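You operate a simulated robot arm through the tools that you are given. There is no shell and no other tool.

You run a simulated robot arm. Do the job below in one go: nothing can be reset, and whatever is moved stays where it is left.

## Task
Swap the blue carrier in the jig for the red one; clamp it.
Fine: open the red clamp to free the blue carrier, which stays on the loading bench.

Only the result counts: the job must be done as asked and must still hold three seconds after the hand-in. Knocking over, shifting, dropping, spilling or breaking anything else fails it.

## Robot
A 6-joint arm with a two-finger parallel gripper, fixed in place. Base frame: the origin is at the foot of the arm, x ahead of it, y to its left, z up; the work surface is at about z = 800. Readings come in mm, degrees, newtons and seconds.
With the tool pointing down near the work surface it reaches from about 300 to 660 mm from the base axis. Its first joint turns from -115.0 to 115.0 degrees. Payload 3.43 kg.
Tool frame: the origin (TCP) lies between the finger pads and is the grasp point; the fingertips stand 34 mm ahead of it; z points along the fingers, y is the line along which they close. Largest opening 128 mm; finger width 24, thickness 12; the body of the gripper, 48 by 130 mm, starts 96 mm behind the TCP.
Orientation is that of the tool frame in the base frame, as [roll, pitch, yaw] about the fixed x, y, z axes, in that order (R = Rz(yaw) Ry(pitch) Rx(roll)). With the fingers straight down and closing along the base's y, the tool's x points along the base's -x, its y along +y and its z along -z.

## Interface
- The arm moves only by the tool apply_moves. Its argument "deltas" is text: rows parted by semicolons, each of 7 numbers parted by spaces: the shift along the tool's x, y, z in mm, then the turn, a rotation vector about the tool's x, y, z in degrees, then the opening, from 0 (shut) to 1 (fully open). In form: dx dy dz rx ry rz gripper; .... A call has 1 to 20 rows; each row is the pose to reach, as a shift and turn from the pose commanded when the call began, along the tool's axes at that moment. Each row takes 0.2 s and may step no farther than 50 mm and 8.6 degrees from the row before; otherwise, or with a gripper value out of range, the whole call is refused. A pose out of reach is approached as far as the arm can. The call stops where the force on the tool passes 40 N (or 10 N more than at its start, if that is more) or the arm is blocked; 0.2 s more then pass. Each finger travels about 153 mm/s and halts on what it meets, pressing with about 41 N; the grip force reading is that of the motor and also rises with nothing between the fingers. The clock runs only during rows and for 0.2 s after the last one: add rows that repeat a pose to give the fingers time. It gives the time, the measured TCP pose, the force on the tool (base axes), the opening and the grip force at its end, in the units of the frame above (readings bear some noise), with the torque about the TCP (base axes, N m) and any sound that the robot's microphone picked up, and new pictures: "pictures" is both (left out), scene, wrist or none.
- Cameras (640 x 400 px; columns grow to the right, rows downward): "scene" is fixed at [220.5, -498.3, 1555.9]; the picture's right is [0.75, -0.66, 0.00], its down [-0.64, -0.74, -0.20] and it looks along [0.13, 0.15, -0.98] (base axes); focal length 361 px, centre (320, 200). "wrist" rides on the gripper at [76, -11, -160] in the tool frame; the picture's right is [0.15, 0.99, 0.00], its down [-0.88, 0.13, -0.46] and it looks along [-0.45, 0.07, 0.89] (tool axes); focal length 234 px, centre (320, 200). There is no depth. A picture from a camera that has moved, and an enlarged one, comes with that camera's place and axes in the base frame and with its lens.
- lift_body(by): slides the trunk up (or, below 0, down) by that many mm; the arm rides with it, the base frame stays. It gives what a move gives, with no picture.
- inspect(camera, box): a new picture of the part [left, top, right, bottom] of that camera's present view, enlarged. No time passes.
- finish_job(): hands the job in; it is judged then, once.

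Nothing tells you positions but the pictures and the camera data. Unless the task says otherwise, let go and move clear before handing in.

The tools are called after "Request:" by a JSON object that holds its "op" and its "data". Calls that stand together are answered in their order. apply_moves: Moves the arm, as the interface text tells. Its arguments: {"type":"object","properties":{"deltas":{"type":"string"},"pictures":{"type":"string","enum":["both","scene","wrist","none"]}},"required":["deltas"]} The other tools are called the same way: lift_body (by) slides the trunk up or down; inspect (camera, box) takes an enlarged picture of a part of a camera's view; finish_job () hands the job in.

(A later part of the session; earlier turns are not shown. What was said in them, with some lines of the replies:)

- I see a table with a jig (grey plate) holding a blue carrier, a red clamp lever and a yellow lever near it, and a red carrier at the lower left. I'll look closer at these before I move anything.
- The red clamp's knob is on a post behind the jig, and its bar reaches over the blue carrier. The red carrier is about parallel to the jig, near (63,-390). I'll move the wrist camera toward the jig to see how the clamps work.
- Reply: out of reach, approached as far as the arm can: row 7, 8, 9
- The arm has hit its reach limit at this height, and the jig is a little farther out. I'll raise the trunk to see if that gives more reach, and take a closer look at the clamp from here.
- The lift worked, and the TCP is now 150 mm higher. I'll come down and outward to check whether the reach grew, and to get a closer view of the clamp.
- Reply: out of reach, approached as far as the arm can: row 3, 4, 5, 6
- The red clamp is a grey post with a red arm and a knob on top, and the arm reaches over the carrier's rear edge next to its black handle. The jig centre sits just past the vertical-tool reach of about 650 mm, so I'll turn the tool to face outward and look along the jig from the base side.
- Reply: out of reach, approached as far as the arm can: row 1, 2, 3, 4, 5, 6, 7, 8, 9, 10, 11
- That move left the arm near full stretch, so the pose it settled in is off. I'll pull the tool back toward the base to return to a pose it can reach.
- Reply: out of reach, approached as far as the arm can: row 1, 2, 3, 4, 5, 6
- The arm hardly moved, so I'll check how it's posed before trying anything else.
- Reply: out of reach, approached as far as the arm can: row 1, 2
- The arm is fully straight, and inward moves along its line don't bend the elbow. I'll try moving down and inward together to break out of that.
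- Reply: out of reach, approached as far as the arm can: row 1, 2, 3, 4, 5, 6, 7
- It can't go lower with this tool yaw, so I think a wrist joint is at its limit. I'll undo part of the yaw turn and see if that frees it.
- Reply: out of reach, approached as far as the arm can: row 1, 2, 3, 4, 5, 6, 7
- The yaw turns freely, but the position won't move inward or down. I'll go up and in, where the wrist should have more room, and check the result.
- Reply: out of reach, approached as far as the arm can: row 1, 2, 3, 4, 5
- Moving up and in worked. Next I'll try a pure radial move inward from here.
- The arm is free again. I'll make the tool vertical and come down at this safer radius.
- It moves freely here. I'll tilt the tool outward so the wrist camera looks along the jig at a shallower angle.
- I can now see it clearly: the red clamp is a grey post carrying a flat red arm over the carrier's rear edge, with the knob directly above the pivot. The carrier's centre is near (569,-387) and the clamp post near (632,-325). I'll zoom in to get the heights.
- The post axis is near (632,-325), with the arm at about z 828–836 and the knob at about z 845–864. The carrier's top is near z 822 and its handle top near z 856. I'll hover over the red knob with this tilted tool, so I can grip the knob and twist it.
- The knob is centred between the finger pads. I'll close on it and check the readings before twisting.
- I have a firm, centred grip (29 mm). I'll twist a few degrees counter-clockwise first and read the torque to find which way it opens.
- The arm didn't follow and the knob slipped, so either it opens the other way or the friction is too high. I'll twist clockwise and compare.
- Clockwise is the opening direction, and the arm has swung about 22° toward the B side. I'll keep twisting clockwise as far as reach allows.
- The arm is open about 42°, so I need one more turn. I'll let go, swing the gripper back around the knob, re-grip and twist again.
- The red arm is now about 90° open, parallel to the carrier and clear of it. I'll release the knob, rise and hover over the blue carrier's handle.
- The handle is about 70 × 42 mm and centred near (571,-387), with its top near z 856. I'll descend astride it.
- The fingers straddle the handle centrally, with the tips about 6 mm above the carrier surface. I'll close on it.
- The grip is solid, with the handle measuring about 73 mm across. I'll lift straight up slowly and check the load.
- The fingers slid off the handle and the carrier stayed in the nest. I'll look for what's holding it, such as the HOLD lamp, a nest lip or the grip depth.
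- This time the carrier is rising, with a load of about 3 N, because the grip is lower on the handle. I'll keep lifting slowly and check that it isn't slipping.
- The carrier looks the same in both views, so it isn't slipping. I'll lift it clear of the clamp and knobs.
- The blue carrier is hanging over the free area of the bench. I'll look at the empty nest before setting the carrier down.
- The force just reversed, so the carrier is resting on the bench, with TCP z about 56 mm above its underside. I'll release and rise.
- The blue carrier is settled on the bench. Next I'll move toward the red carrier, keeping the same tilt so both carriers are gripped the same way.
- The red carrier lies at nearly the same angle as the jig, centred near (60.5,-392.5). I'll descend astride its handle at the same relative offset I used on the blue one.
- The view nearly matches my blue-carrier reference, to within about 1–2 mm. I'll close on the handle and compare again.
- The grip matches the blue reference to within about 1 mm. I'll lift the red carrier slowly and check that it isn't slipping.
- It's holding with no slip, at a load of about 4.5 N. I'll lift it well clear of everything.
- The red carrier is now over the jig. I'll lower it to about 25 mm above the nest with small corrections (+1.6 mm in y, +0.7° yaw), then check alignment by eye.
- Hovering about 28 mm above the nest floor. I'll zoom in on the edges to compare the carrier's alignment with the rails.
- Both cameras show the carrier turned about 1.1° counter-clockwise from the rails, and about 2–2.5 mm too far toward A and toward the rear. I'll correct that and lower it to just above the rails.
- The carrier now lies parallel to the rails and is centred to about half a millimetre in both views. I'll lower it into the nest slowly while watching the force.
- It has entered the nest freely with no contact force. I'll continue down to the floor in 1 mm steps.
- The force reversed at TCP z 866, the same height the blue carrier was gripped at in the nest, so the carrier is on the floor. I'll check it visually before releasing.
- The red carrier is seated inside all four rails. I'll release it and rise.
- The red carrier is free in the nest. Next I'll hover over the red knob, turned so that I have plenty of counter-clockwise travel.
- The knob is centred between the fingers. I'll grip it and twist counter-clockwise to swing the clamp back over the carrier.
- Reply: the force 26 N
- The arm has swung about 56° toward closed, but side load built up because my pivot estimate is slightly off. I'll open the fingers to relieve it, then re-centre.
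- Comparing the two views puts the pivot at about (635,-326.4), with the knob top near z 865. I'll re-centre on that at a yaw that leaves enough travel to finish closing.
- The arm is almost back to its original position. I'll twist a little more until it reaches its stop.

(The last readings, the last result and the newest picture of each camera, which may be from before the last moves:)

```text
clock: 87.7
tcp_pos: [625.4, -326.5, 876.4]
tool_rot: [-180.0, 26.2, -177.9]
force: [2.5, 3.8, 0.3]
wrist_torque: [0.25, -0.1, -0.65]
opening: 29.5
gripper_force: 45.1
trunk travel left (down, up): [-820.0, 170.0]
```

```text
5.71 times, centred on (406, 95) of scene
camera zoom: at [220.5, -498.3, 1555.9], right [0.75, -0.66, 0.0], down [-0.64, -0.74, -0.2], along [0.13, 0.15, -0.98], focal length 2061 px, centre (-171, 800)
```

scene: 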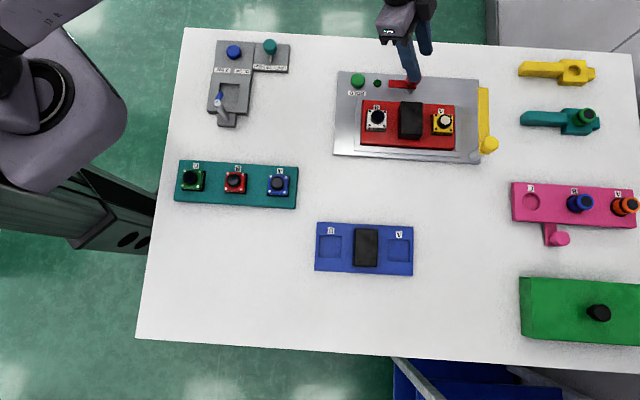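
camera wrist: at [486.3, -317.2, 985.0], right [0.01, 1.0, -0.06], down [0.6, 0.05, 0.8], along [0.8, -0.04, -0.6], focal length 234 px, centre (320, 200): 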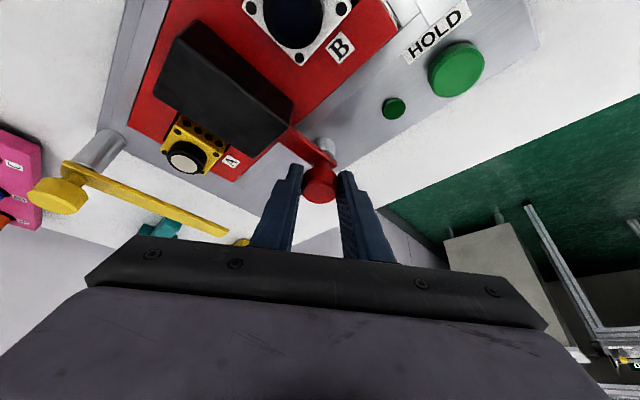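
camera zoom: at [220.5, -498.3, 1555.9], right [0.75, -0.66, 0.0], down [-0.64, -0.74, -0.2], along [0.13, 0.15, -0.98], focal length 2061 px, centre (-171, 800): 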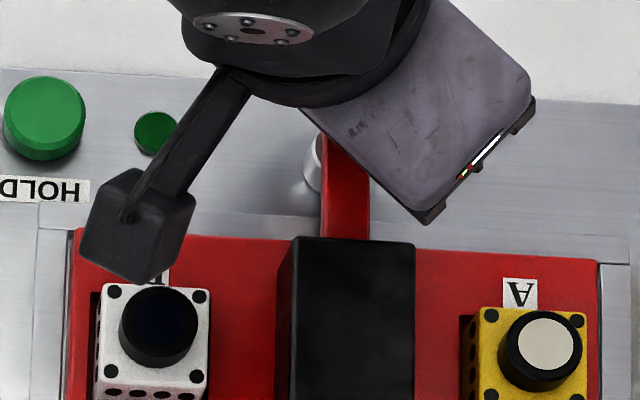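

The torque has risen to -0.65 Nm, so the arm is at its closed stop, and its edges line up with where they were at the start. I'll release and rise clear.

Request:
{"op": "apply_moves", "data": {"deltas": "0 0 0 0 0 0 0.4; 0 0 0 0 0 0 0.4; -4.4 0 -9 0 0 0 0.4; -13.2 0 -26.9 0 0 0 0.4; -26.4 0 -53.9 0 0 0 0.4; -39.6 0 -80.8 0 0 0 0.4; -39.6 0 -80.8 0 0 0 0.4"}}

Request:
{"op": "inspect", "data": {"camera": "scene", "box": [330, 60, 490, 160]}}

Request:
{"op": "inspect", "data": {"camera": "wrist", "box": [160, 0, 480, 200]}}

```text
clock: 89.3
tcp_pos: [624.3, -328.8, 965.7]
tool_rot: [-180.0, 26.1, -178.0]
force: [0.8, 0.2, -0.4]
wrist_torque: [0.0, -0.04, 0.02]
opening: 51.1
gripper_force: 0.0
trunk travel left (down, up): [-820.0, 170.0]
camera wrist: at [486.5, -344.4, 1075.1], right [-0.17, 0.98, -0.06], down [0.59, 0.15, 0.8], along [0.79, 0.09, -0.6], focal length 234 px, centre (320, 200)
```

scene: 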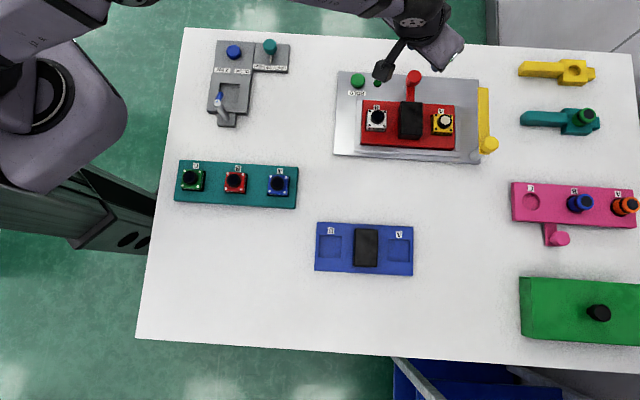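
wrist: 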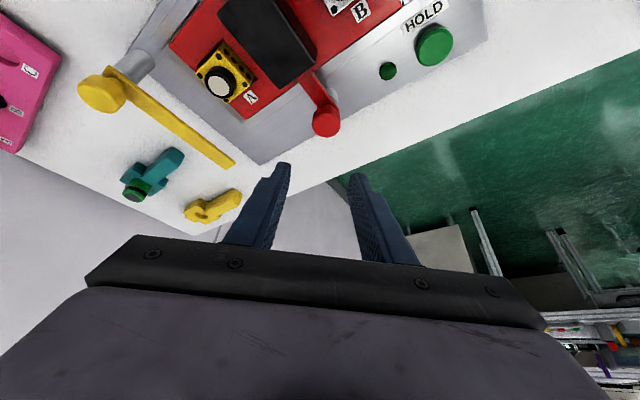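

```text
4.00 times, centred on (410, 110) of scene
camera zoom: at [220.5, -498.3, 1555.9], right [0.75, -0.66, 0.0], down [-0.64, -0.74, -0.2], along [0.13, 0.15, -0.98], focal length 1442 px, centre (-40, 560)
```

zoom: 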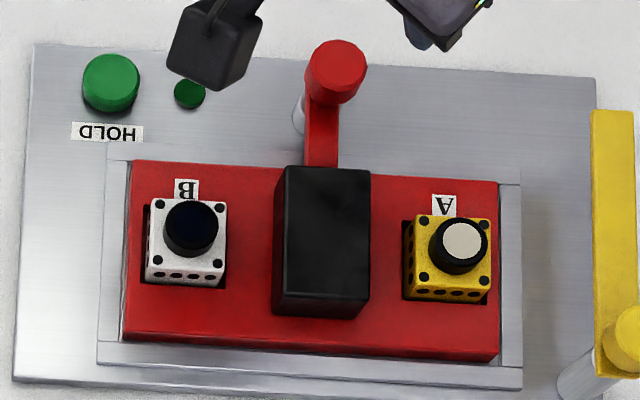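

```text
2.00 times, centred on (320, 100) of wrist
camera zoom: at [486.5, -344.4, 1075.1], right [-0.17, 0.98, -0.06], down [0.59, 0.15, 0.8], along [0.79, 0.09, -0.6], focal length 468 px, centre (320, 400)
```

zoom: 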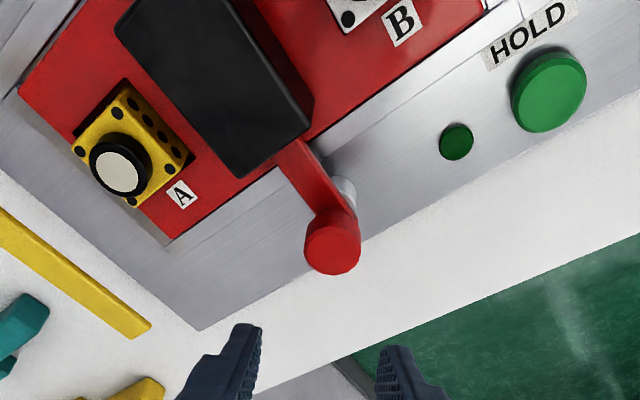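

The clamp is closed over the red carrier and the fingers are free. I'll retreat toward the base for a clear final check.

Request:
{"op": "apply_moves", "data": {"deltas": "20 7 -26 0 0 0 0.4; 47 16.5 -52 0 0 0 0.4; 76 26.6 -81 0 0 0 0.4; 105 36.8 -112 0 0 0 0.4; 134 47 -143 0 0 0 0.4; 162 56.8 -174 0 0 0 0.4; 162 56.8 -174 0 0 0 0.4"}}

Request:
{"op": "inspect", "data": {"camera": "scene", "box": [330, 60, 490, 160]}}

Request:
{"op": "inspect", "data": {"camera": "scene", "box": [285, 200, 445, 300]}}

```text
clock: 90.9
tcp_pos: [400.5, -279.5, 1049.2]
tool_rot: [-179.9, 26.1, -178.0]
force: [0.0, 0.6, -0.5]
wrist_torque: [-0.03, 0.02, 0.01]
opening: 51.3
gripper_force: 0.0
trunk travel left (down, up): [-820.0, 170.0]
camera wrist: at [262.0, -295.3, 1158.7], right [-0.17, 0.98, -0.06], down [0.59, 0.15, 0.8], along [0.79, 0.1, -0.6], focal length 234 px, centre (320, 200)
```

scene: 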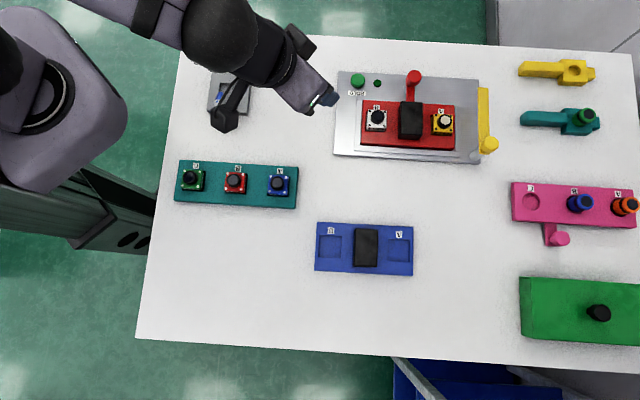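
wrist: 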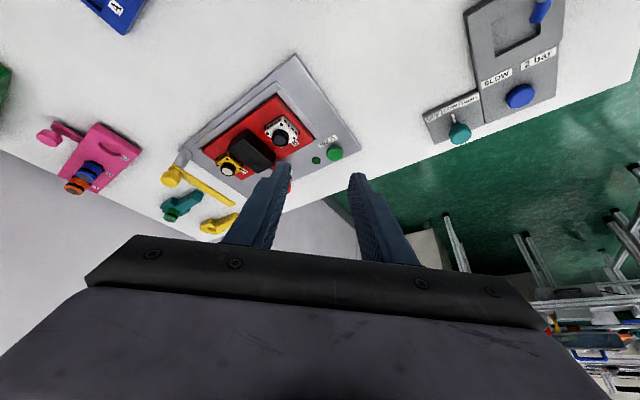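

```text
4.00 times, centred on (410, 110) of scene
camera zoom: at [220.5, -498.3, 1555.9], right [0.75, -0.66, 0.0], down [-0.64, -0.74, -0.2], along [0.13, 0.15, -0.98], focal length 1442 px, centre (-40, 560)
```

zoom: 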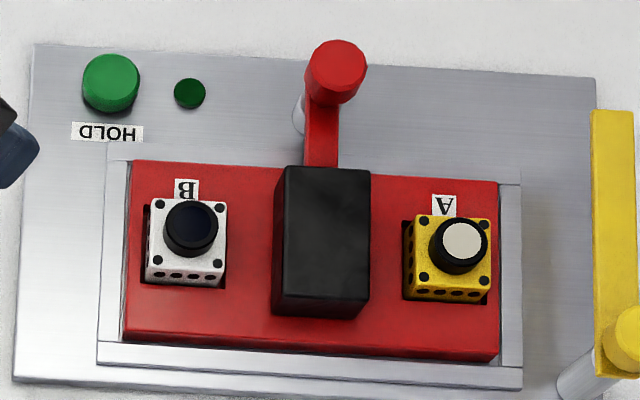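

```text
4.00 times, centred on (365, 250) of scene
camera zoom: at [220.5, -498.3, 1555.9], right [0.75, -0.66, 0.0], down [-0.64, -0.74, -0.2], along [0.13, 0.15, -0.98], focal length 1442 px, centre (140, 0)
```

zoom: 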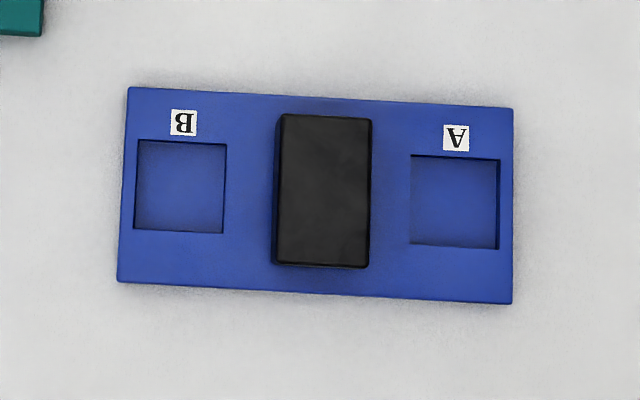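

The red carrier sits in the nest with the red clamp closed over it. The blue carrier lies flat on the bench, and the jig and everything else are where they started. The gripper is empty and clear, so I'm handing in.

Request:
{"op": "finish_job", "data": {}}

```text
The job is handed in.
```

The swap is done: the red carrier is seated in the jig, with the red clamp swung back to its stop and over the carrier's edge. The blue carrier is lying flat on the loading bench, between the red carrier's old spot and the jig.

- **Slip:** My first grip on the blue carrier slid off its handle while it was still in the nest. It did not move, and a lower grip lifted it cleanly.
- **Left alone:** I did not touch the yellow lever or the HOLD button. In the last camera view, the jig and the other items looked unmoved.
- **Gripper:** It is empty and clear of the jig.
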